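You operate a simulated robot arm through the tools that you are given. There is no shell and no other tool. Be economical: measure what you need, move in short steps, check, and stop when the job is done.

Carry out the task below with a simulated robot arm. There is one attempt and no reset: what you move stays moved.

Task
Put the packet labelled "plum" from the top of the chest on top of the brown jar and the packet labelled "rice" on the top of the side cabinet.

Only the result counts: the job must be done as asked and must still hold three seconds after the hand-in. Knocking over, shifting, dropping, spilling or breaking anything else fails it.

Robot
A 7-joint arm with a two-finger parallel gripper, fixed in place. Base frame: the origin is at the foot of the arm, x ahead of it, y to its left, z up; the work surface is at about z = 900. Lengths are in mm, angles in rad, forces in N, time in s.
With the tool pointing down near the work surface it reaches from about 300 to 680 mm from the base axis. Its first joint turns from -1.152 to 1.152 rad. Payload 1.57 kg.
The tool frame sits at the grasp point between the pads (the TCP): z along the fingers, y along the line on which they close. The tips reach 30 mm beyond it. The gripper opens to 110 mm. The fingers are 24 mm wide and 12 mm thick; the gripper's body (48 by 112 mm) begins 78 mm behind the TCP.
Orientation is that of the tool frame in the base frame, as a unit quaternion [x, y, z, w]. With the fingers straight down and closing along the base's y, the tool's x points along the base's -x, its y along +y and its z along -z.

Tools
- The arm moves only by the tool play_rows. Its argument "targets" is a list of rows, each an object (a shift or turn left out is 0, a gripper value left out holds the last) with "xyz": the shift along the tool's x, y, z in mm, a list of three; "angular": the turn, a rotation vector about the tool's x, y, z in rad, a list of three; "hand": the closure in counts, from 0 (fully open) to 255 (shut). In form: [{"xyz": [x, y, z], "angular": [rx, ry, rz], "hand": hand}, ...]. A call has 1 to 8 rows; each row shifts and turns the commanded pose from where the row before left it, along the tool's axes as they then stand. Rows are played at 5 a second. More than 50 mm and 0.15 rad between two rows, or a gripper value outside its range, and nothing of the call is played. A pose out of reach is approached as far as the arm can. The call stops where the force on the tool passes 40 N (or 10 N more than at its start, if that is more) or the arm is blocked; 0.2 s more then pass. The fingers move at their own pace (about 108 mm/s each) and stop on an object; they squeeze with about 30 N. The grip force told is the motor's: it shows also when the fingers shut on nothing. Time passes only in rows, and 0.2 s behind the last, so rows that do not move let the fingers close. It gives the time, the measured TCP pose, the force on the tool (base axes), the opening and the grip force at its end, in the units of the frame above (readings bear some noise).
- Cameras (640 x 400 px; columns grow to the right, rows downward): "scene" is fixed at [177, -410, 1391.3]; the picture's right is [0.60, -0.80, 0.00], its down [-0.54, -0.40, -0.74] and it looks along [0.59, 0.44, -0.67] (base axes); focal length 227 px, centre (320, 200). "wrist" rides on the gripper at [-36, 0, -80] in the tool frame; the picture's right is [0.00, -1.00, 0.00], its down [0.97, 0.00, -0.24] and it looks along [0.24, 0.00, 0.97] (tool axes); focal length 218 px, centre (320, 200).
- capture(camera): a new picture of that camera. The clock stands still meanwhile.
- point_at(camera, pixels): for up to 12 pixels [column, row] of the newest picture of that camera ("zoom" is the newest enlarged one), the place [x, y, z] in the base frame of the surface seen there, good to about 2 mm. The clock stands still meanwhile.
- close_up(camera, box): a new picture of the part [left, top, right, bottom] of that camera's present view, enlarged. The clock stands still meanwhile.
- finish_job(): hands the job in; it is judged then, once.

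Keep the steps short. Do not move on a guess: measure, check each grasp and each placing, and mend mistakes. In all there are 60 turns and 22 pictures (those below and enlarged ones count). Leave the gripper open and the arm clear of the work at the hand-in unless told otherwise, and finish with a single line.

The tools are called after "Emit:" as a command line: name --argument value ..., lists and objects as JSON in quotes. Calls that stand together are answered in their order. play_rows: Moves the arm, as the interface text tells. Its arguments: {"type":"object","properties":{"targets":{"type":"array"}},"required":["targets"]} The other tools are called the same way: capture (camera) takes a picture; point_at (camera, pixels) gives the place of the surface under pixels of a picture; close_up (camera, box) takes an enlarged picture of a part of a camera's view; finish_job () hands the job in.

At the start:

```text
time: 0.0
position: [319.0, -116.1, 1239.7]
tcp_rot: [-0.001, 1.0, 0.0, 0.0]
contact_force: [0.4, -0.3, -1.3]
gripper_width: 110.2
grip_force: 0.1
```

scene: 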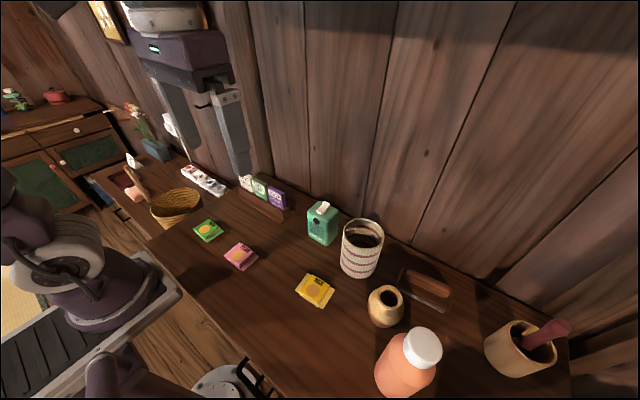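
wrist: 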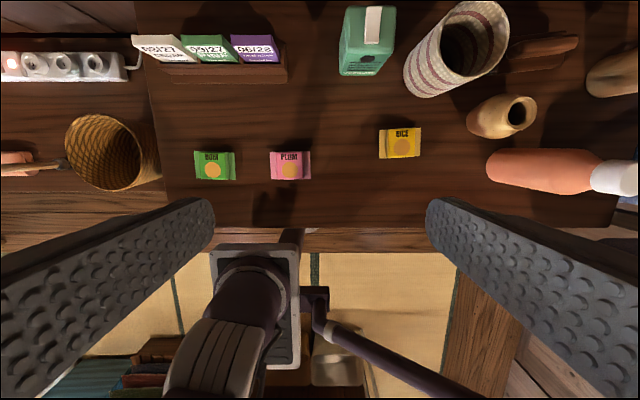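

I see the packets: green, pink "PLUM" and yellow "RICE". I need enlarged views to identify the jar and the side cabinet.

Emit:
close_up --camera "scene" --box '[300, 180, 580, 400]'

Emit:
close_up --camera "scene" --box '[70, 90, 310, 280]'

Emit:
point_at --camera "wrist" --pixels '[[270, 152], [309, 152], [290, 165], [379, 130], [420, 128], [400, 143], [518, 112], [500, 105], [60, 190], [30, 120], [100, 100], [480, 125]]'

Emit:
point_at --camera "scene" --pixels '[[385, 298], [373, 300], [400, 297], [385, 288], [386, 310], [431, 285], [120, 180], [110, 175], [150, 230], [185, 170], [160, 165], [215, 215]]'

```text
1.82 times, centred on (440, 290) of scene
```

zoom: 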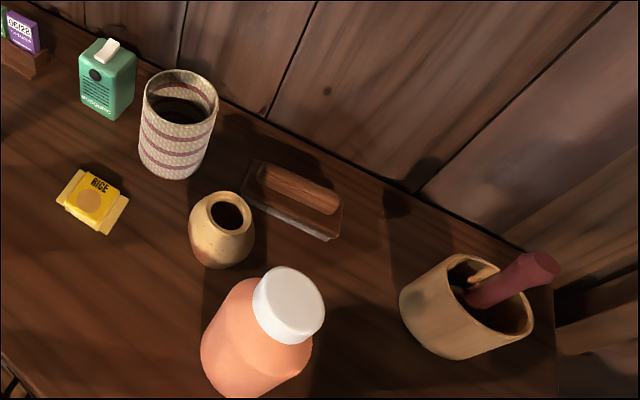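

```text
2.11 times, centred on (190, 185) of scene
```

zoom: 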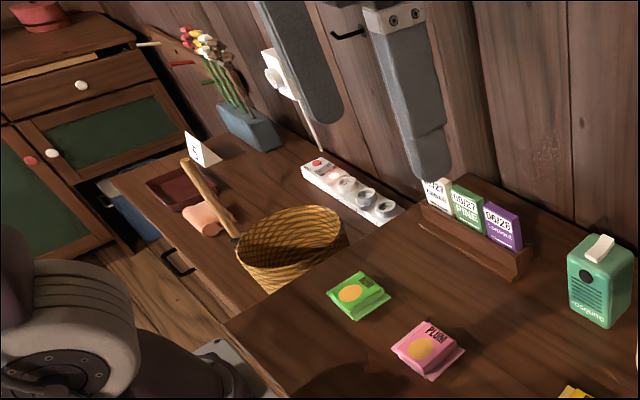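

```text
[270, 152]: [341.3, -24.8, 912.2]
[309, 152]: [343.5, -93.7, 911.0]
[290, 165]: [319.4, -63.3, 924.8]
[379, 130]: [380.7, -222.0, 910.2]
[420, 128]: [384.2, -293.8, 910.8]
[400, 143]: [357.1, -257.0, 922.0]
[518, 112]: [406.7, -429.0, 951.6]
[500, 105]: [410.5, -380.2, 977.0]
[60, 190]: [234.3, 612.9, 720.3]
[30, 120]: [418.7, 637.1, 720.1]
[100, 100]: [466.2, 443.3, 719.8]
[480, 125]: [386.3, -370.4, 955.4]
```

```text
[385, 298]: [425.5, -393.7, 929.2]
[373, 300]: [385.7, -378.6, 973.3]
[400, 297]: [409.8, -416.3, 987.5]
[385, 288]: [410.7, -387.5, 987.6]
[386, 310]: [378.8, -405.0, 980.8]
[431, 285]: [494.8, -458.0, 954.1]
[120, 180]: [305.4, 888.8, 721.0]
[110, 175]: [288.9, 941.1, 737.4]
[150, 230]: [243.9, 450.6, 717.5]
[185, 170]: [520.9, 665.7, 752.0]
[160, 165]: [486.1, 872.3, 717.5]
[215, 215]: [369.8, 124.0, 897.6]
```

Side cabinet top lies at z≈720 and the jar rim at z≈988. Next I measure packet edges, jar neighbours, and the basket and chest edge.

Emit:
point_at --camera "zoom" --pixels '[[424, 320], [466, 349], [432, 382], [391, 350], [420, 347], [235, 260], [350, 240], [290, 210], [330, 205], [400, 215], [375, 235], [310, 165]]'

Emit:
point_at --camera "scene" --pixels '[[343, 229], [383, 238], [365, 220], [358, 247], [422, 328], [404, 345], [440, 350], [420, 364], [311, 274], [334, 288], [323, 308], [296, 291]]'

Emit:
point_at --camera "wrist" --pixels '[[275, 151], [304, 151], [273, 178], [307, 178], [271, 165], [309, 165], [386, 128], [414, 128], [384, 157], [417, 156], [160, 180], [140, 100]]'

```text
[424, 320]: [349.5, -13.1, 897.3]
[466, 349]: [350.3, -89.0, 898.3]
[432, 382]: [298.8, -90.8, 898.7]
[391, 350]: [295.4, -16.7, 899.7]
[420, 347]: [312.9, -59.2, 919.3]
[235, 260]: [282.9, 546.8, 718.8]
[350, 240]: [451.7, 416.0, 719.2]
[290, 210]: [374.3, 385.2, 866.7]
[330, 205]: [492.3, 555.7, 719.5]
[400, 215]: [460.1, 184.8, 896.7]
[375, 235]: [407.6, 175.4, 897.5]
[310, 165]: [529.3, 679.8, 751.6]
```

```text
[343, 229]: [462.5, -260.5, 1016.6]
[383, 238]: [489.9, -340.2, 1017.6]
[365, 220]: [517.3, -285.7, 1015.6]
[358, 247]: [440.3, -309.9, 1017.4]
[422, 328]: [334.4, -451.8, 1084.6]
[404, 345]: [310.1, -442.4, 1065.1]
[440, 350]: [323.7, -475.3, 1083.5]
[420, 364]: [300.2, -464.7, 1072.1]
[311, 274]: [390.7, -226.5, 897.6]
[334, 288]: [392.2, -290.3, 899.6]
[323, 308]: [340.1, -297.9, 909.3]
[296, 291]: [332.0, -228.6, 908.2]
```

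```text
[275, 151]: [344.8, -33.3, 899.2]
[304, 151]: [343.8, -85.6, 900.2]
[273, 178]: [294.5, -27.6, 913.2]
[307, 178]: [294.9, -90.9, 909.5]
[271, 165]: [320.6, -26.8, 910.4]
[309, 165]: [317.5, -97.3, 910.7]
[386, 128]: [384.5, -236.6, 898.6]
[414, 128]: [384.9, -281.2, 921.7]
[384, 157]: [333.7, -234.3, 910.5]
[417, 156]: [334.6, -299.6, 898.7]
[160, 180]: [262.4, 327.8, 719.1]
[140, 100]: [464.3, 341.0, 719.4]
```

Plum is about 50 (x) × 70 (y) mm, centred at (319, −61), top z≈923. I will turn the tool 90° so the fingers close along base x, and move above the packet.

Emit:
play_rows --targets '[{"xyz": [0, 28, 0], "angular": [0, 0, 0], "hand": 0}, {"xyz": [0, 27, 0]}, {"angular": [0, 0, -0.1428]}, {"angular": [0, 0, -0.1428]}, {"angular": [0, 0, -0.1428]}, {"angular": [0, 0, -0.1428]}, {"angular": [0, 0, -0.1428]}, {"angular": [0, 0, -0.1428]}]'

Emit:
play_rows --targets '[{"angular": [0, 0, -0.1428]}, {"angular": [0, 0, -0.1428]}, {"angular": [0, 0, -0.1428]}, {"angular": [0, 0, -0.1428]}, {"angular": [0, 0, -0.1428]}, {"xyz": [0, 0, 50]}, {"xyz": [0, 0, 50]}, {}]'

```text
time: 1.8
position: [319.0, -60.5, 1241.3]
tcp_rot: [-0.416, 0.909, 0.0, 0.0]
contact_force: [-1.1, 0.5, 0.6]
gripper_width: 109.9
grip_force: 0.0
```

```text
time: 3.6
position: [320.0, -60.0, 1140.3]
tcp_rot: [0.707, -0.707, 0.0, 0.0]
contact_force: [0.4, 0.2, 0.8]
gripper_width: 110.1
grip_force: 0.0
```

The tool is turned and above the plum packet. I take a wrist picture to refine its centre.

Emit:
capture --camera "wrist"

```text
17 pictures are left
```

wrist: 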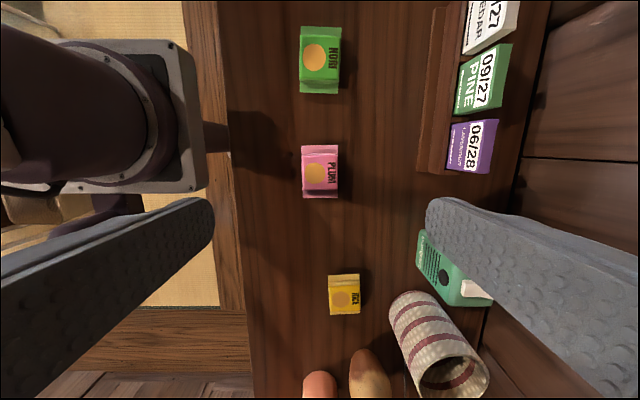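

Emit:
point_at --camera "wrist" --pixels '[[303, 147], [338, 147], [302, 197], [338, 196], [320, 172], [305, 172], [336, 172], [329, 277], [359, 275], [330, 313], [360, 312], [344, 294]]'

```text
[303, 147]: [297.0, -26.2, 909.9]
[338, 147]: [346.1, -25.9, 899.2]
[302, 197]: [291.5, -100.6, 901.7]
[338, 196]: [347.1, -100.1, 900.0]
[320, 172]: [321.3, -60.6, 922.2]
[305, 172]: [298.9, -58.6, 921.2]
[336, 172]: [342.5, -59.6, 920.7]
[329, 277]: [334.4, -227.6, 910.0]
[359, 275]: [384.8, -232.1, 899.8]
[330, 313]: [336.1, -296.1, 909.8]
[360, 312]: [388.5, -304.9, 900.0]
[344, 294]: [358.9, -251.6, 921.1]
```

Plum centre is (320.5, −62), in line with the tool. I descend to TCP z≈933 with the tips at about 903.

Emit:
play_rows --targets '[{"xyz": [2, 0, 50]}, {"xyz": [0, 0, 50]}, {"xyz": [0, 0, 50]}, {"xyz": [0, 0, 35]}, {"xyz": [0, 0, 22]}, {}]'

Emit:
play_rows --targets '[{"hand": 255}, {}, {}, {}]'

```text
time: 5.0
position: [319.5, -61.9, 933.7]
tcp_rot: [-0.707, 0.707, 0.001, -0.001]
contact_force: [0.4, -0.2, 0.2]
gripper_width: 110.0
grip_force: 0.1
```

```text
time: 6.0
position: [319.7, -61.3, 934.0]
tcp_rot: [0.707, -0.707, 0.001, 0.0]
contact_force: [0.4, 0.2, 0.3]
gripper_width: 51.0
grip_force: 29.7
```

Gripped at 51 mm with 30 N. I lift it straight up.

Emit:
play_rows --targets '[{"xyz": [0, 0, -20]}, {"xyz": [0, 0, -40]}, {"xyz": [0, 0, -45]}, {"xyz": [0, 0, -45]}, {"xyz": [0, 0, -45]}, {"xyz": [0, 0, -45]}, {}]'

Emit:
point_at --camera "scene" --pixels '[[370, 293], [378, 287], [392, 287], [402, 293], [402, 302], [395, 307], [377, 307], [370, 300], [375, 289], [398, 289], [386, 308], [368, 310]]'

```text
time: 7.6
position: [317.8, -63.0, 1173.6]
tcp_rot: [0.707, -0.707, 0.0, 0.0]
contact_force: [-0.3, 0.0, 0.0]
gripper_width: 0.1
grip_force: 21.8
```

```text
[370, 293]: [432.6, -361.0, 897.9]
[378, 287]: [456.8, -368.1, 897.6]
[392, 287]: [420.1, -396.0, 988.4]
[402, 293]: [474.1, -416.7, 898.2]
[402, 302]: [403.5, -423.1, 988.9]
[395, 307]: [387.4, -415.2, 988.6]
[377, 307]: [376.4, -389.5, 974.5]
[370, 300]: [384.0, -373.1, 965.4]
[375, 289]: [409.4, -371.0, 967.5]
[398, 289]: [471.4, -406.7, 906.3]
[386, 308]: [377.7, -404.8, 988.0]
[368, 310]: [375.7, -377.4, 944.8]
```

The opening reads 0.1 mm, so the packet slipped out. I look to see where it is.

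Emit:
capture --camera "wrist"

Emit:
close_up --camera "scene" --box '[180, 200, 300, 290]'

```text
16 pictures are left
```

wrist: 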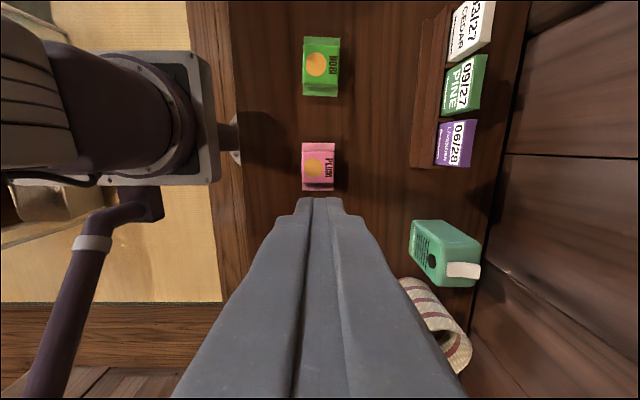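

```text
4.44 times, centred on (240, 245) of scene
```

zoom: 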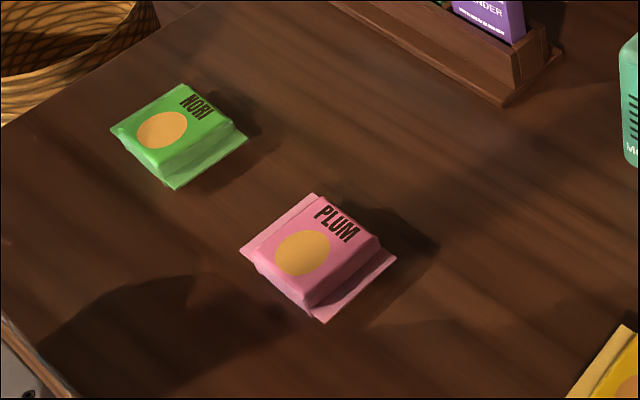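

The plum still sits at its place on the chest. The grip was probably too shallow, so I measure it again and open the gripper at this height.

Emit:
point_at --camera "zoom" --pixels '[[315, 194], [241, 252], [326, 321], [396, 258], [315, 250], [265, 280], [300, 297], [310, 305], [345, 280], [335, 215], [375, 240], [330, 275]]'

Emit:
point_at --camera "wrist" --pixels '[[303, 144], [334, 144], [302, 188], [334, 188], [318, 167], [303, 167], [333, 167], [338, 160]]'

Emit:
play_rows --targets '[{"hand": 0}, {}, {}]'

```text
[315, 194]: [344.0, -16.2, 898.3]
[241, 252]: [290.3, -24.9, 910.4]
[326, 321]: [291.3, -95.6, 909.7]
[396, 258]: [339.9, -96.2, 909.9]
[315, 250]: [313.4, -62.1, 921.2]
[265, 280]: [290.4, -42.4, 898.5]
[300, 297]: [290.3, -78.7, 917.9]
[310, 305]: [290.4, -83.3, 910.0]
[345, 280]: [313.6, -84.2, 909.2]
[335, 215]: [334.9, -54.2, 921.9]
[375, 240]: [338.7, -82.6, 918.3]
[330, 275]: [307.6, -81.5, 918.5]
```

```text
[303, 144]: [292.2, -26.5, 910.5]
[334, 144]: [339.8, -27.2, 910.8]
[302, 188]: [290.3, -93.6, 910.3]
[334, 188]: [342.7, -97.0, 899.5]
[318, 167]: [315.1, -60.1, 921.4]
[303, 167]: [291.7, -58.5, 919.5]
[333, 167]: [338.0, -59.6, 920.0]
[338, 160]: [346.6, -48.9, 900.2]
```

```text
time: 8.4
position: [318.2, -62.9, 1172.7]
tcp_rot: [-0.706, 0.708, 0.0, -0.001]
contact_force: [-0.1, 0.6, 0.1]
gripper_width: 110.0
grip_force: 0.1
```

It now spans x 290–341, y −25…−96 (centre 315.5, −60.5), with vertical sides up to z 921. I descend a little deeper, grip, and then lift gently while checking.

Emit:
play_rows --targets '[{"xyz": [-1.5, 2.5, 50]}, {"xyz": [0, 0, 50]}, {"xyz": [0, 0, 50]}, {"xyz": [0, 0, 50]}, {"xyz": [0, 0, 30]}, {"xyz": [0, 0, 10]}, {"xyz": [0, 0, 3]}, {}]'

Emit:
play_rows --targets '[{"hand": 255}, {}, {}, {}, {}]'

Emit:
play_rows --targets '[{"xyz": [0, 0, -3]}, {"xyz": [0, 0, -5]}, {"xyz": [0, 0, -6]}, {"xyz": [0, 0, -6]}, {}]'

```text
time: 10.2
position: [317.3, -59.2, 930.3]
tcp_rot: [0.707, -0.707, 0.0, -0.001]
contact_force: [-0.1, -0.4, 0.7]
gripper_width: 110.2
grip_force: 0.0
```

```text
time: 11.4
position: [316.2, -61.0, 931.3]
tcp_rot: [-0.707, 0.707, 0.0, 0.0]
contact_force: [0.6, -0.2, 0.4]
gripper_width: 50.5
grip_force: 30.1
```

```text
time: 12.6
position: [316.2, -60.1, 950.5]
tcp_rot: [0.707, -0.707, 0.0, 0.0]
contact_force: [-0.2, 0.2, -0.4]
gripper_width: 50.5
grip_force: 29.8
```

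Still gripped at 50.5 mm after a 20 mm lift. I keep lifting slowly.

Emit:
play_rows --targets '[{"xyz": [0, 0, -10]}, {"xyz": [0, 0, -15]}, {"xyz": [0, 0, -20]}, {"xyz": [0, 0, -20]}, {"xyz": [0, 0, -20]}, {"xyz": [0, 0, -15]}, {"xyz": [0, 0, -8]}, {}]'

Emit:
capture --camera "wrist"

```text
time: 14.4
position: [317.2, -61.2, 1058.8]
tcp_rot: [0.707, -0.707, 0.0, 0.0]
contact_force: [0.0, 0.4, 0.1]
gripper_width: 50.7
grip_force: 30.1
```

```text
14 pictures are left
```

wrist: 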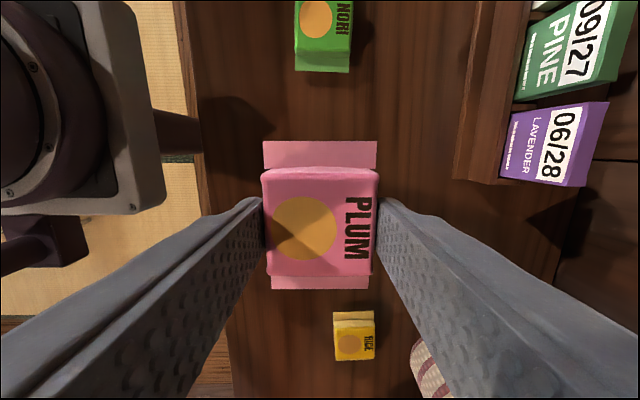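

The plum is held. I measure where it sits in the hand.

Emit:
point_at --camera "wrist" --pixels '[[320, 143], [320, 155], [320, 172], [320, 220], [320, 270], [320, 283], [320, 287], [270, 220], [370, 220], [270, 145], [370, 145], [262, 155]]'

```text
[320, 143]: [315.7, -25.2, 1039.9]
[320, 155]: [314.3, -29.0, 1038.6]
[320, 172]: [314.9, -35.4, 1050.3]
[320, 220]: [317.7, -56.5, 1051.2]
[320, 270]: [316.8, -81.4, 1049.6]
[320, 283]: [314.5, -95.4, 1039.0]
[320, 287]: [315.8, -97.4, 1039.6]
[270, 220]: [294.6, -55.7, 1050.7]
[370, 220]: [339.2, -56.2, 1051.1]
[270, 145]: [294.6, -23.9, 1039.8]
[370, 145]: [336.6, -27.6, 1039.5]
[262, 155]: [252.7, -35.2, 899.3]
```

The packet is centred in the hand, its bottom about 32 mm below the TCP. I take an enlarged look at the jar rim while lifting further.

Emit:
close_up --camera "scene" --box '[340, 265, 450, 345]'

Emit:
play_rows --targets '[{"xyz": [0, 0, -10]}, {"xyz": [0, 0, -20]}, {"xyz": [0, 0, -25]}, {"xyz": [0, 0, -25]}, {"xyz": [0, 0, -25]}, {"xyz": [0, 0, -15]}, {"xyz": [0, 0, -10]}, {}]'

```text
5.00 times, centred on (395, 305) of scene
```

zoom: 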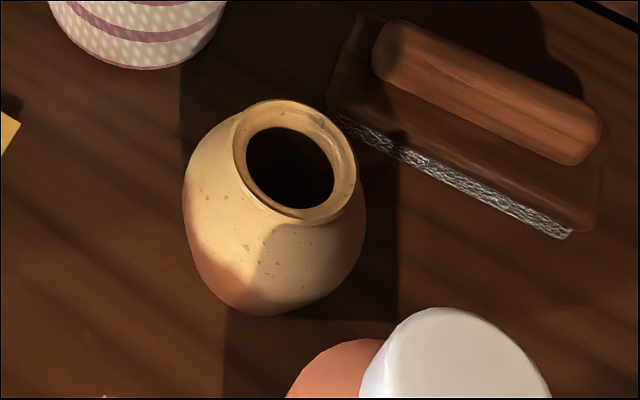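

```text
time: 16.2
position: [317.8, -60.9, 1188.1]
tcp_rot: [-0.707, 0.707, 0.0, -0.001]
contact_force: [0.1, -0.1, -0.5]
gripper_width: 50.7
grip_force: 30.3
```

Emit:
point_at --camera "zoom" --pixels '[[280, 103], [350, 160], [352, 185], [310, 217], [245, 185], [240, 150], [250, 120], [320, 115], [295, 125], [330, 195], [268, 200], [345, 140]]'

Emit:
play_rows --targets '[{"xyz": [15, -4, 0]}, {"xyz": [25, -6, 0]}, {"xyz": [30, -7, 0]}, {"xyz": [30, -7, 0]}, {"xyz": [30, -7, 0]}, {"xyz": [30, -7, 0]}, {"xyz": [25, -7, 0]}, {"xyz": [15, -5, 0]}]'

Emit:
play_rows --targets '[{"xyz": [15, -4, 0]}, {"xyz": [25, -6, 0]}, {"xyz": [30, -6, 0]}, {"xyz": [30, -6, 0]}, {"xyz": [25, -5, 0]}, {"xyz": [17, -5, 0]}, {}]'

Emit:
play_rows --targets '[{"angular": [0, 0, 0.1]}, {"angular": [0, 0, 0.142]}, {"angular": [0, 0, 0.142]}, {"angular": [0, 0, 0.142]}, {"angular": [0, 0, 0.142]}, {"angular": [0, 0, 0.142]}, {"angular": [0, 0, 0.141]}, {}]'

```text
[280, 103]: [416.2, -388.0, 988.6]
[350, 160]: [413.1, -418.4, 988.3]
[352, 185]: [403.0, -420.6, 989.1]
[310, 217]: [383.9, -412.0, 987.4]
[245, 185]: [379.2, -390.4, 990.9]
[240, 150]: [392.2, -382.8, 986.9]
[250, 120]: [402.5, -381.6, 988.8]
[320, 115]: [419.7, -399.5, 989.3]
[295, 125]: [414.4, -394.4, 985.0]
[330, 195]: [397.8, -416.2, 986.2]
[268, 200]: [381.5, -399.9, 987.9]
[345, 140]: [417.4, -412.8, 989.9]
```

```text
time: 18.0
position: [364.8, -259.3, 1186.4]
tcp_rot: [0.707, -0.707, -0.003, 0.001]
contact_force: [-0.1, -0.3, 0.1]
gripper_width: 50.6
grip_force: 30.3
```

```text
time: 19.6
position: [398.5, -402.3, 1186.6]
tcp_rot: [-0.706, 0.708, 0.002, 0.0]
contact_force: [-0.4, -0.2, 1.1]
gripper_width: 50.5
grip_force: 29.7
```

```text
time: 21.4
position: [398.3, -403.1, 1188.0]
tcp_rot: [-0.304, 0.953, 0.0, 0.0]
contact_force: [-0.1, -0.7, -0.8]
gripper_width: 51.0
grip_force: 29.9
```

Jar rim centre is (400, −401) with top z≈988.7. I am nearly above it, so I correct by 2 mm and descend to TCP z≈1030.

Emit:
play_rows --targets '[{"xyz": [-2, 0, 15]}, {"xyz": [0, 0, 25]}, {"xyz": [0, 0, 30]}, {"xyz": [0, 0, 30]}, {"xyz": [0, 0, 25]}, {"xyz": [0, 0, 20]}, {"xyz": [0, 0, 12]}, {}]'

Emit:
close_up --camera "scene" --box '[320, 220, 460, 345]'

```text
time: 23.2
position: [400.9, -402.5, 1030.0]
tcp_rot: [-0.305, 0.952, 0.0, 0.0]
contact_force: [0.2, 0.4, -0.5]
gripper_width: 50.8
grip_force: 29.7
```

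```text
3.20 times, centred on (390, 282) of scene
```

zoom: 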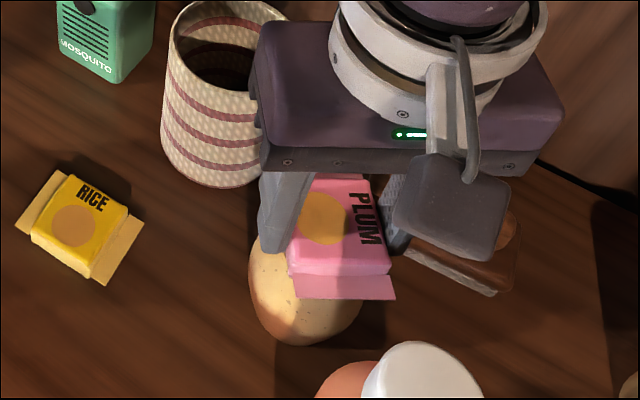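

The packet is just above the jar. I lower it in small steps to about 1022 and watch the force.

Emit:
play_rows --targets '[{"xyz": [0, 0, 3]}, {"xyz": [0, 0, 3]}, {"xyz": [0, 0, 2]}, {}]'

Emit:
play_rows --targets '[{"xyz": [0, 0, 1]}, {}]'

```text
time: 24.2
position: [400.6, -401.5, 1023.5]
tcp_rot: [-0.305, 0.952, 0.0, 0.0]
contact_force: [-0.1, -0.3, -0.3]
gripper_width: 50.9
grip_force: 30.0
```

```text
time: 24.8
position: [400.4, -402.6, 1023.2]
tcp_rot: [-0.305, 0.952, -0.001, 0.0]
contact_force: [-0.6, 0.6, 0.6]
gripper_width: 50.6
grip_force: 30.2
```

Emit:
play_rows --targets '[{"xyz": [0, 0, 1]}, {}]'

Emit:
play_rows --targets '[{"xyz": [0, 0, 0.7]}, {}]'

```text
time: 25.4
position: [399.4, -400.4, 1021.7]
tcp_rot: [-0.304, 0.953, 0.0, 0.0]
contact_force: [0.0, 0.4, 0.0]
gripper_width: 50.7
grip_force: 30.6
```

```text
time: 26.0
position: [399.7, -401.0, 1021.3]
tcp_rot: [-0.305, 0.952, 0.001, 0.0]
contact_force: [0.8, -0.3, -0.9]
gripper_width: 50.6
grip_force: 29.8
```

Emit:
play_rows --targets '[{"xyz": [0, 0, 0.8]}, {}]'

Emit:
play_rows --targets '[{"xyz": [0, 0, 0.8]}, {}]'

```text
time: 26.6
position: [400.6, -402.0, 1021.3]
tcp_rot: [-0.305, 0.952, 0.0, 0.0]
contact_force: [-0.1, -0.1, 4.0]
gripper_width: 50.7
grip_force: 29.7
```

```text
time: 27.2
position: [399.6, -401.2, 1019.7]
tcp_rot: [-0.304, 0.953, 0.0, 0.001]
contact_force: [0.1, 1.8, 14.2]
gripper_width: 51.0
grip_force: 30.3
```

Contact is made (14 N). I back off 0.8 mm, open to about 75 mm, and rise slowly.

Emit:
play_rows --targets '[{"xyz": [0, 0, -0.8]}, {"hand": 120}, {"hand": 80}, {}, {}]'

Emit:
play_rows --targets '[{"xyz": [0, 0, -5]}, {"xyz": [0, 0, -15]}, {"xyz": [0, 0, -25]}, {"xyz": [0, 0, -35]}, {"xyz": [0, 0, -45]}, {"xyz": [0, 0, -45]}, {}]'

Emit:
close_up --camera "scene" --box '[280, 220, 480, 400]'

```text
time: 28.4
position: [400.2, -402.2, 1019.9]
tcp_rot: [-0.305, 0.952, 0.0, 0.0]
contact_force: [0.6, -0.1, 0.3]
gripper_width: 75.5
grip_force: 0.0
```

```text
time: 30.0
position: [401.1, -400.9, 1188.3]
tcp_rot: [-0.305, 0.952, 0.002, -0.001]
contact_force: [-0.5, -0.3, -0.4]
gripper_width: 75.7
grip_force: 0.1
```

```text
2.22 times, centred on (380, 310) of scene
```

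zoom: 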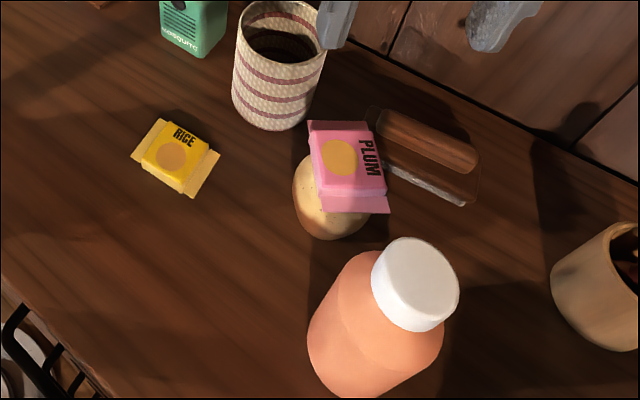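

The plum lies flat on the jar. Next is the rice packet, which I measure in this enlarged view along with the plum's level.

Emit:
point_at --camera "zoom" --pixels '[[159, 119], [131, 155], [191, 196], [220, 153], [170, 157], [142, 158], [182, 192], [205, 148], [318, 135], [355, 135], [325, 185], [380, 185]]'

Emit:
play_rows --targets '[{"angular": [0, 0, -0.142], "hand": 0}, {"angular": [0, 0, -0.142]}, {"angular": [0, 0, -0.142]}, {"angular": [0, 0, -0.142]}, {"angular": [0, 0, -0.142]}, {"angular": [0, 0, -0.142]}, {"angular": [0, 0, -0.099]}, {}]'

Emit:
play_rows --targets '[{"xyz": [-35, 10, 0]}, {"xyz": [-38, 10, 0]}, {"xyz": [-35, 10, 0]}, {"xyz": [-30, 10, 0]}, {"xyz": [0, 0, 40]}, {}]'

Emit:
capture --camera "wrist"

```text
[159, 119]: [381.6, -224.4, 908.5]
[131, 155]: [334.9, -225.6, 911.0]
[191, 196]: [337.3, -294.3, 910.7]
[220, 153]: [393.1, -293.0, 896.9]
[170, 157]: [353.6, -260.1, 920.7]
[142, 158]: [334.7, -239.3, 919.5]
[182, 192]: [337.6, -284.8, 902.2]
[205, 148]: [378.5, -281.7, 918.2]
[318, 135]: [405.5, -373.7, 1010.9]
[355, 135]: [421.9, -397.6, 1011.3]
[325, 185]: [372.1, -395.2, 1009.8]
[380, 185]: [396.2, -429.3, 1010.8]
```

```text
time: 31.8
position: [402.7, -401.8, 1187.8]
tcp_rot: [0.708, -0.706, -0.002, -0.001]
contact_force: [0.1, -0.2, 0.2]
gripper_width: 109.7
grip_force: 0.1
```

```text
time: 33.2
position: [360.5, -260.7, 1150.2]
tcp_rot: [0.707, -0.707, 0.0, -0.001]
contact_force: [0.2, 0.6, 0.0]
gripper_width: 110.1
grip_force: 0.1
```

```text
10 pictures are left
```

wrist: 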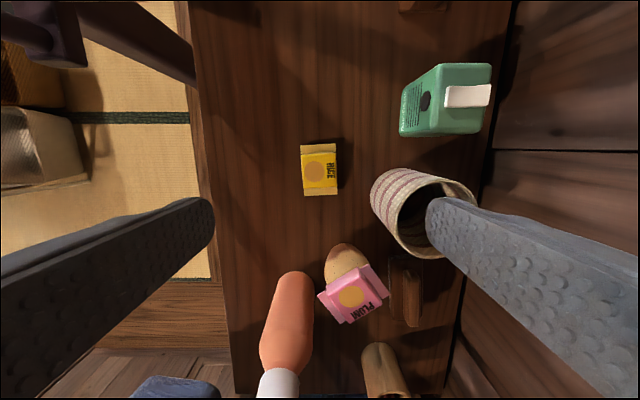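

Plum top is level at z≈1010. I measure rice from this wrist view (about 300–338, 143–195).

Emit:
point_at --camera "wrist" --pixels '[[302, 148], [334, 147], [304, 193], [335, 191], [319, 168], [302, 168], [336, 168], [320, 145], [320, 193]]'

```text
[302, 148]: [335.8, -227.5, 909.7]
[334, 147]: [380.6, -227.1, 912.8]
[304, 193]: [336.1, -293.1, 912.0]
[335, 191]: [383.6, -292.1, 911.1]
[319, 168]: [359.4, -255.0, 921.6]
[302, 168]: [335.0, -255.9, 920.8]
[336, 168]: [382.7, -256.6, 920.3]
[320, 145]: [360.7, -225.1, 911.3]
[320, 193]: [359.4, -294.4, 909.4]
```

Rice centre is (359.5, −260), aligned with the tool. I open to about 85 mm, descend to z≈930, grip and lift gently.

Emit:
play_rows --targets '[{"xyz": [0, 1, 40], "hand": 58}, {"xyz": [0, 0, 45]}, {"xyz": [0, 0, 45]}, {"xyz": [0, 0, 40]}, {"xyz": [0, 0, 30]}, {"xyz": [0, 0, 15]}, {"xyz": [0, 0, 4.5]}, {}]'

Emit:
play_rows --targets '[{"hand": 255}, {}, {}, {}, {}]'

Emit:
play_rows --targets '[{"xyz": [0, 0, -3]}, {"xyz": [0, 0, -5]}, {"xyz": [0, 0, -10]}, {"xyz": [0, 0, -15]}, {"xyz": [0, 0, -20]}, {"xyz": [0, 0, -20]}, {"xyz": [0, 0, -15]}, {}]'

```text
time: 35.0
position: [359.3, -262.2, 931.2]
tcp_rot: [0.707, -0.707, -0.001, 0.0]
contact_force: [-0.5, 0.1, -0.1]
gripper_width: 85.0
grip_force: 0.0
```

```text
time: 36.2
position: [357.5, -262.1, 930.6]
tcp_rot: [0.707, -0.707, 0.001, 0.001]
contact_force: [0.9, 0.5, -0.6]
gripper_width: 50.6
grip_force: 30.4
```

```text
time: 38.0
position: [358.2, -263.7, 1018.4]
tcp_rot: [0.707, -0.707, 0.001, 0.001]
contact_force: [-0.9, -0.4, 0.6]
gripper_width: 50.6
grip_force: 30.3
```

Held at 50.6 mm. I lift to about 1150 and carry it left (+y) above the chest.

Emit:
play_rows --targets '[{"xyz": [0, 0, -15]}, {"xyz": [0, 0, -25]}, {"xyz": [0, 0, -30]}, {"xyz": [0, 0, -30]}, {"xyz": [0, 0, -20]}, {"xyz": [0, 0, -10]}, {"xyz": [-15, 0, 0]}, {"xyz": [-25, 0, 0]}]'

Emit:
play_rows --targets '[{"xyz": [-30, 0, 0]}, {"xyz": [-35, 0, 0]}, {"xyz": [-35, 0, 0]}, {"xyz": [-35, 0, 0]}, {"xyz": [-35, 0, 0]}, {"xyz": [-35, 0, 0]}, {"xyz": [-35, 0, 0]}, {"xyz": [-35, 0, 0]}]'

Emit:
play_rows --targets '[{"xyz": [-35, 0, 0]}, {"xyz": [-35, 0, 0]}, {"xyz": [-35, -5, 0]}, {"xyz": [-35, -10, 0]}, {"xyz": [-30, -10, 0]}, {"xyz": [-20, -10, 0]}, {"xyz": [-10, -5, 0]}, {}]'

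Emit:
capture --camera "wrist"

```text
time: 39.8
position: [358.8, -223.3, 1148.8]
tcp_rot: [0.707, -0.707, 0.0, 0.0]
contact_force: [0.1, 0.3, -0.3]
gripper_width: 50.7
grip_force: 29.8
```

```text
time: 41.6
position: [361.6, 51.5, 1148.2]
tcp_rot: [0.707, -0.707, -0.001, -0.001]
contact_force: [0.0, 0.3, 0.4]
gripper_width: 50.9
grip_force: 30.0
```

```text
time: 43.4
position: [399.8, 252.3, 1148.2]
tcp_rot: [0.707, -0.707, 0.0, 0.0]
contact_force: [0.1, -0.1, -0.1]
gripper_width: 50.7
grip_force: 30.1
```

```text
9 pictures are left
```

wrist: 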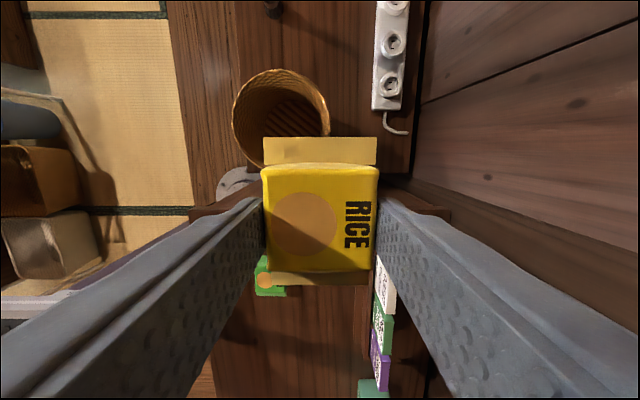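

The rice is held and the side cabinet is in view (basket at 280,115; power strip at 390,50). I measure these obstacles and the free area.

Emit:
point_at --camera "wrist" --pixels '[[236, 105], [280, 70], [328, 105], [300, 75], [250, 160], [340, 100], [350, 60], [372, 100], [405, 133], [300, 40], [180, 180], [350, 125]]'

Emit:
point_at --camera "wrist" --pixels '[[394, 150], [395, 170], [412, 120], [385, 130], [272, 8], [230, 180], [285, 125], [330, 20], [380, 85], [200, 120], [420, 200], [210, 200]]'

```text
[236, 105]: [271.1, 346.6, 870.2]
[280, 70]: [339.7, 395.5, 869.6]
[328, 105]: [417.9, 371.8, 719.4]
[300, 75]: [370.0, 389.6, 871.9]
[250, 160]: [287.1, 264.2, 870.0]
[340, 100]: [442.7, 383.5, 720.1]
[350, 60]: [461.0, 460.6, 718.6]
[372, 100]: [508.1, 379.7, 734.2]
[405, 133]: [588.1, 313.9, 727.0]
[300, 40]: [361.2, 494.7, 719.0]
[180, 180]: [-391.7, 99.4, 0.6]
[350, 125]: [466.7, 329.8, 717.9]
```

```text
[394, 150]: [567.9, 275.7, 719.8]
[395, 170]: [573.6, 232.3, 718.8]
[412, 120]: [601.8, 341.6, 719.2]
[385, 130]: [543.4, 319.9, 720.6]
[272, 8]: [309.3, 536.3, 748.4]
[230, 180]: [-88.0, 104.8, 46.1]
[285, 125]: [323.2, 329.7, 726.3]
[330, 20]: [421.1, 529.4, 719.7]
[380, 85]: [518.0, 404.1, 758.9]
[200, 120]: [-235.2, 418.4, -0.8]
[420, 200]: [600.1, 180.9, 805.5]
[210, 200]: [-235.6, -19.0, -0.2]
```

The clear spot lies between basket (edge x≈403, rim z 870), strip/cable (y>313, x>508) and chest edge (y≈200): target (480, 285). I move above it and descend partway to z≈950.

Emit:
play_rows --targets '[{"xyz": [-8, -20, 0]}, {"xyz": [-12, -30, 0]}, {"xyz": [-13, -30, 0]}, {"xyz": [0, 0, 20]}, {"xyz": [0, 0, 30]}, {"xyz": [0, 0, 30]}, {"xyz": [0, 0, 20]}, {}]'

Emit:
play_rows --targets '[{"xyz": [0, 0, 20]}, {"xyz": [0, 0, 30]}, {"xyz": [0, 0, 30]}, {"xyz": [0, 0, 20]}, {}]'

Emit:
close_up --camera "scene" --box '[80, 60, 320, 260]'

```text
time: 45.2
position: [478.9, 284.2, 1047.5]
tcp_rot: [-0.707, 0.707, 0.0, 0.0]
contact_force: [0.3, -0.1, 0.1]
gripper_width: 50.5
grip_force: 29.9
```

```text
time: 46.4
position: [478.5, 284.4, 947.2]
tcp_rot: [0.707, -0.707, 0.001, 0.0]
contact_force: [0.1, 0.3, 0.0]
gripper_width: 50.8
grip_force: 30.7
```

```text
2.00 times, centred on (200, 160) of scene
```

zoom: 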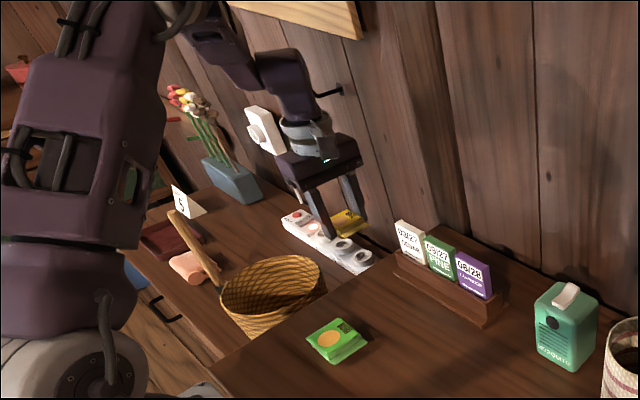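

The wrist is slim and there is room. I measure wrist link heights, the wall hook and the chest edge before going lower.

Emit:
point_at --camera "zoom" --pixels '[[330, 92], [285, 75], [262, 70], [240, 80], [215, 50], [300, 110], [320, 270], [350, 243], [300, 135], [340, 155], [260, 310], [280, 60]]'

```text
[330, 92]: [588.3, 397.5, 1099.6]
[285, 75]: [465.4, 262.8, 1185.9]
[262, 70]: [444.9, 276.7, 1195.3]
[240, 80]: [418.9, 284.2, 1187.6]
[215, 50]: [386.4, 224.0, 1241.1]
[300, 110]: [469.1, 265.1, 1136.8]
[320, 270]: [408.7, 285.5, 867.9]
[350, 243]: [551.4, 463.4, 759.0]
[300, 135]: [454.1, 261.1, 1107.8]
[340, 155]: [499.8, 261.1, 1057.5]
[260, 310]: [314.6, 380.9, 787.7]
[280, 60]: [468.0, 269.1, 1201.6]
```

Links remain 120 mm above the basket rim (868) at the final height. The rim reaches x≈409, so I shift 8 mm outward to x≈488 and descend to z≈770.

Emit:
play_rows --targets '[{"xyz": [0, -9, 0]}, {"xyz": [0, 0, 20]}, {"xyz": [0, 0, 30]}, {"xyz": [0, 0, 30]}, {"xyz": [0, 0, 30]}, {"xyz": [0, 0, 30]}, {"xyz": [0, 0, 20]}, {}]'

Emit:
play_rows --targets '[{"xyz": [0, 0, 12]}, {"xyz": [0, 0, 8]}, {}]'

Emit:
close_up --camera "scene" --box '[140, 100, 300, 260]'

```text
time: 48.2
position: [488.6, 285.1, 787.9]
tcp_rot: [0.707, -0.707, 0.001, 0.0]
contact_force: [-0.2, -0.4, -0.4]
gripper_width: 50.8
grip_force: 29.9
```

```text
time: 49.0
position: [488.7, 284.3, 767.3]
tcp_rot: [-0.707, 0.707, 0.0, 0.0]
contact_force: [0.6, 0.5, 0.1]
gripper_width: 50.6
grip_force: 29.8
```

```text
2.50 times, centred on (220, 180) of scene
```

zoom: 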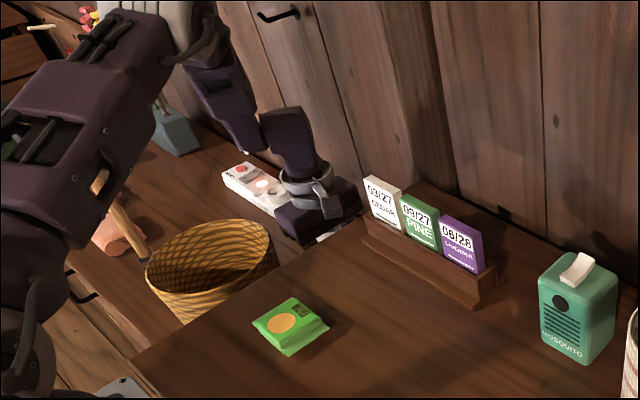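

All is clear. I lower it the last 15 mm in small steps, watching the force.

Emit:
play_rows --targets '[{"xyz": [0, 0, 5]}, {"xyz": [0, 0, 4]}, {"xyz": [0, 0, 3]}, {}]'

Emit:
play_rows --targets '[{"xyz": [0, 0, 1.5]}, {"xyz": [0, 0, 1]}, {}]'

Emit:
play_rows --targets '[{"xyz": [0, 0, 0.8]}, {}]'

```text
time: 50.0
position: [488.4, 284.3, 757.0]
tcp_rot: [0.708, -0.707, -0.001, 0.0]
contact_force: [-0.2, 0.8, -0.1]
gripper_width: 50.8
grip_force: 29.5
```

```text
time: 50.8
position: [488.7, 285.3, 752.9]
tcp_rot: [0.707, -0.707, -0.001, 0.0]
contact_force: [0.2, -0.3, 0.4]
gripper_width: 50.7
grip_force: 29.8
```

```text
time: 51.4
position: [488.7, 283.7, 753.1]
tcp_rot: [-0.707, 0.707, 0.0, 0.001]
contact_force: [0.1, -0.4, -1.1]
gripper_width: 50.3
grip_force: 30.1
```

Emit:
play_rows --targets '[{"xyz": [0, 0, 0.8]}, {}]'

Emit:
play_rows --targets '[{"xyz": [0, 0, 0.8]}, {}]'

```text
time: 52.0
position: [489.5, 283.9, 753.3]
tcp_rot: [-0.707, 0.707, 0.0, 0.0]
contact_force: [0.6, -0.1, -0.2]
gripper_width: 50.7
grip_force: 30.1
```

```text
time: 52.6
position: [488.5, 285.1, 752.0]
tcp_rot: [-0.707, 0.707, 0.0, 0.0]
contact_force: [-0.1, 0.0, -0.3]
gripper_width: 50.6
grip_force: 29.9
```

Emit:
play_rows --targets '[{"xyz": [0, 0, 0.8]}, {}]'

Emit:
play_rows --targets '[{"xyz": [0, 0, 0.8]}, {}]'

```text
time: 53.2
position: [488.5, 284.7, 752.4]
tcp_rot: [-0.707, 0.707, 0.0, -0.001]
contact_force: [0.1, 0.0, 0.3]
gripper_width: 50.6
grip_force: 29.9
```

```text
time: 53.8
position: [488.8, 283.8, 750.5]
tcp_rot: [-0.707, 0.707, -0.001, 0.001]
contact_force: [-1.9, -2.3, 14.7]
gripper_width: 50.9
grip_force: 30.1
```

Contact with the cabinet top (15 N). I back off slightly, release to about 75 mm, and rise.

Emit:
play_rows --targets '[{"xyz": [0, 0, -0.6]}, {"hand": 120}, {"hand": 80}, {}, {}]'

Emit:
play_rows --targets '[{"xyz": [0, 0, -5]}, {"xyz": [0, 0, -20]}, {"xyz": [0, 0, -35]}, {"xyz": [0, 0, -45]}, {"xyz": [0, 0, -45]}, {"xyz": [0, 0, -45]}, {"xyz": [0, 0, -45]}, {"xyz": [0, 0, -45]}]'

Emit:
play_rows --targets '[{"xyz": [0, 0, -45], "hand": 0}, {"xyz": [0, 0, -45]}, {"xyz": [0, 0, -30]}, {}]'

Emit:
capture --camera "wrist"

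Emit:
capture --camera "scene"

```text
time: 55.0
position: [487.9, 284.3, 750.1]
tcp_rot: [-0.707, 0.707, 0.0, 0.0]
contact_force: [-0.5, 0.4, 0.3]
gripper_width: 75.3
grip_force: 0.0
```

```text
time: 56.8
position: [486.4, 284.4, 1036.6]
tcp_rot: [-0.707, 0.707, 0.0, 0.0]
contact_force: [-0.6, -0.8, 0.7]
gripper_width: 75.5
grip_force: 0.0
```

```text
time: 57.8
position: [487.8, 285.1, 1156.4]
tcp_rot: [-0.707, 0.707, 0.0, 0.0]
contact_force: [-0.1, -0.2, 1.2]
gripper_width: 110.1
grip_force: 0.0
```

```text
6 pictures are left
```

wrist: 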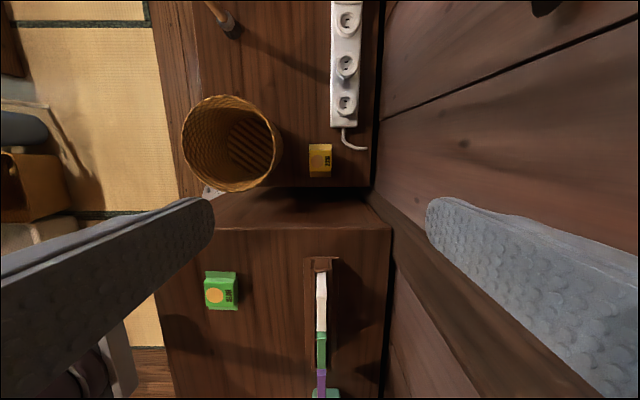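

```text
5 pictures are left
```

scene: 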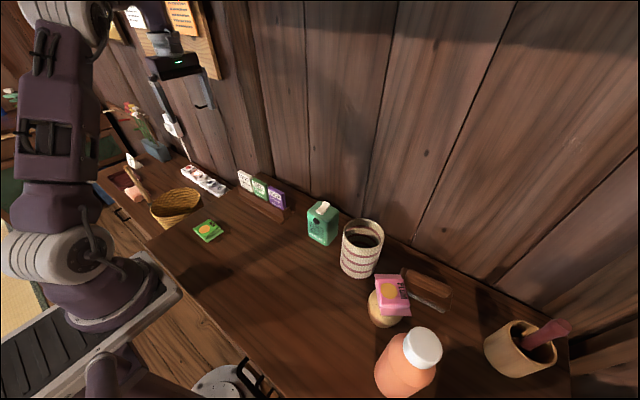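

Rice lies flat on the side cabinet (wrist 320,160) and plum still rests on the jar (scene 393,293). Nothing else has moved, the gripper is open and the arm is clear, so I hand in.

Emit:
finish_job

```text
The job is handed in.
```

The job is handed in: the plum packet lies on top of the brown jar and the rice packet on the side cabinet; the plum slipped from the first grip, stayed on the chest about 5 mm off its place, and was picked up again.
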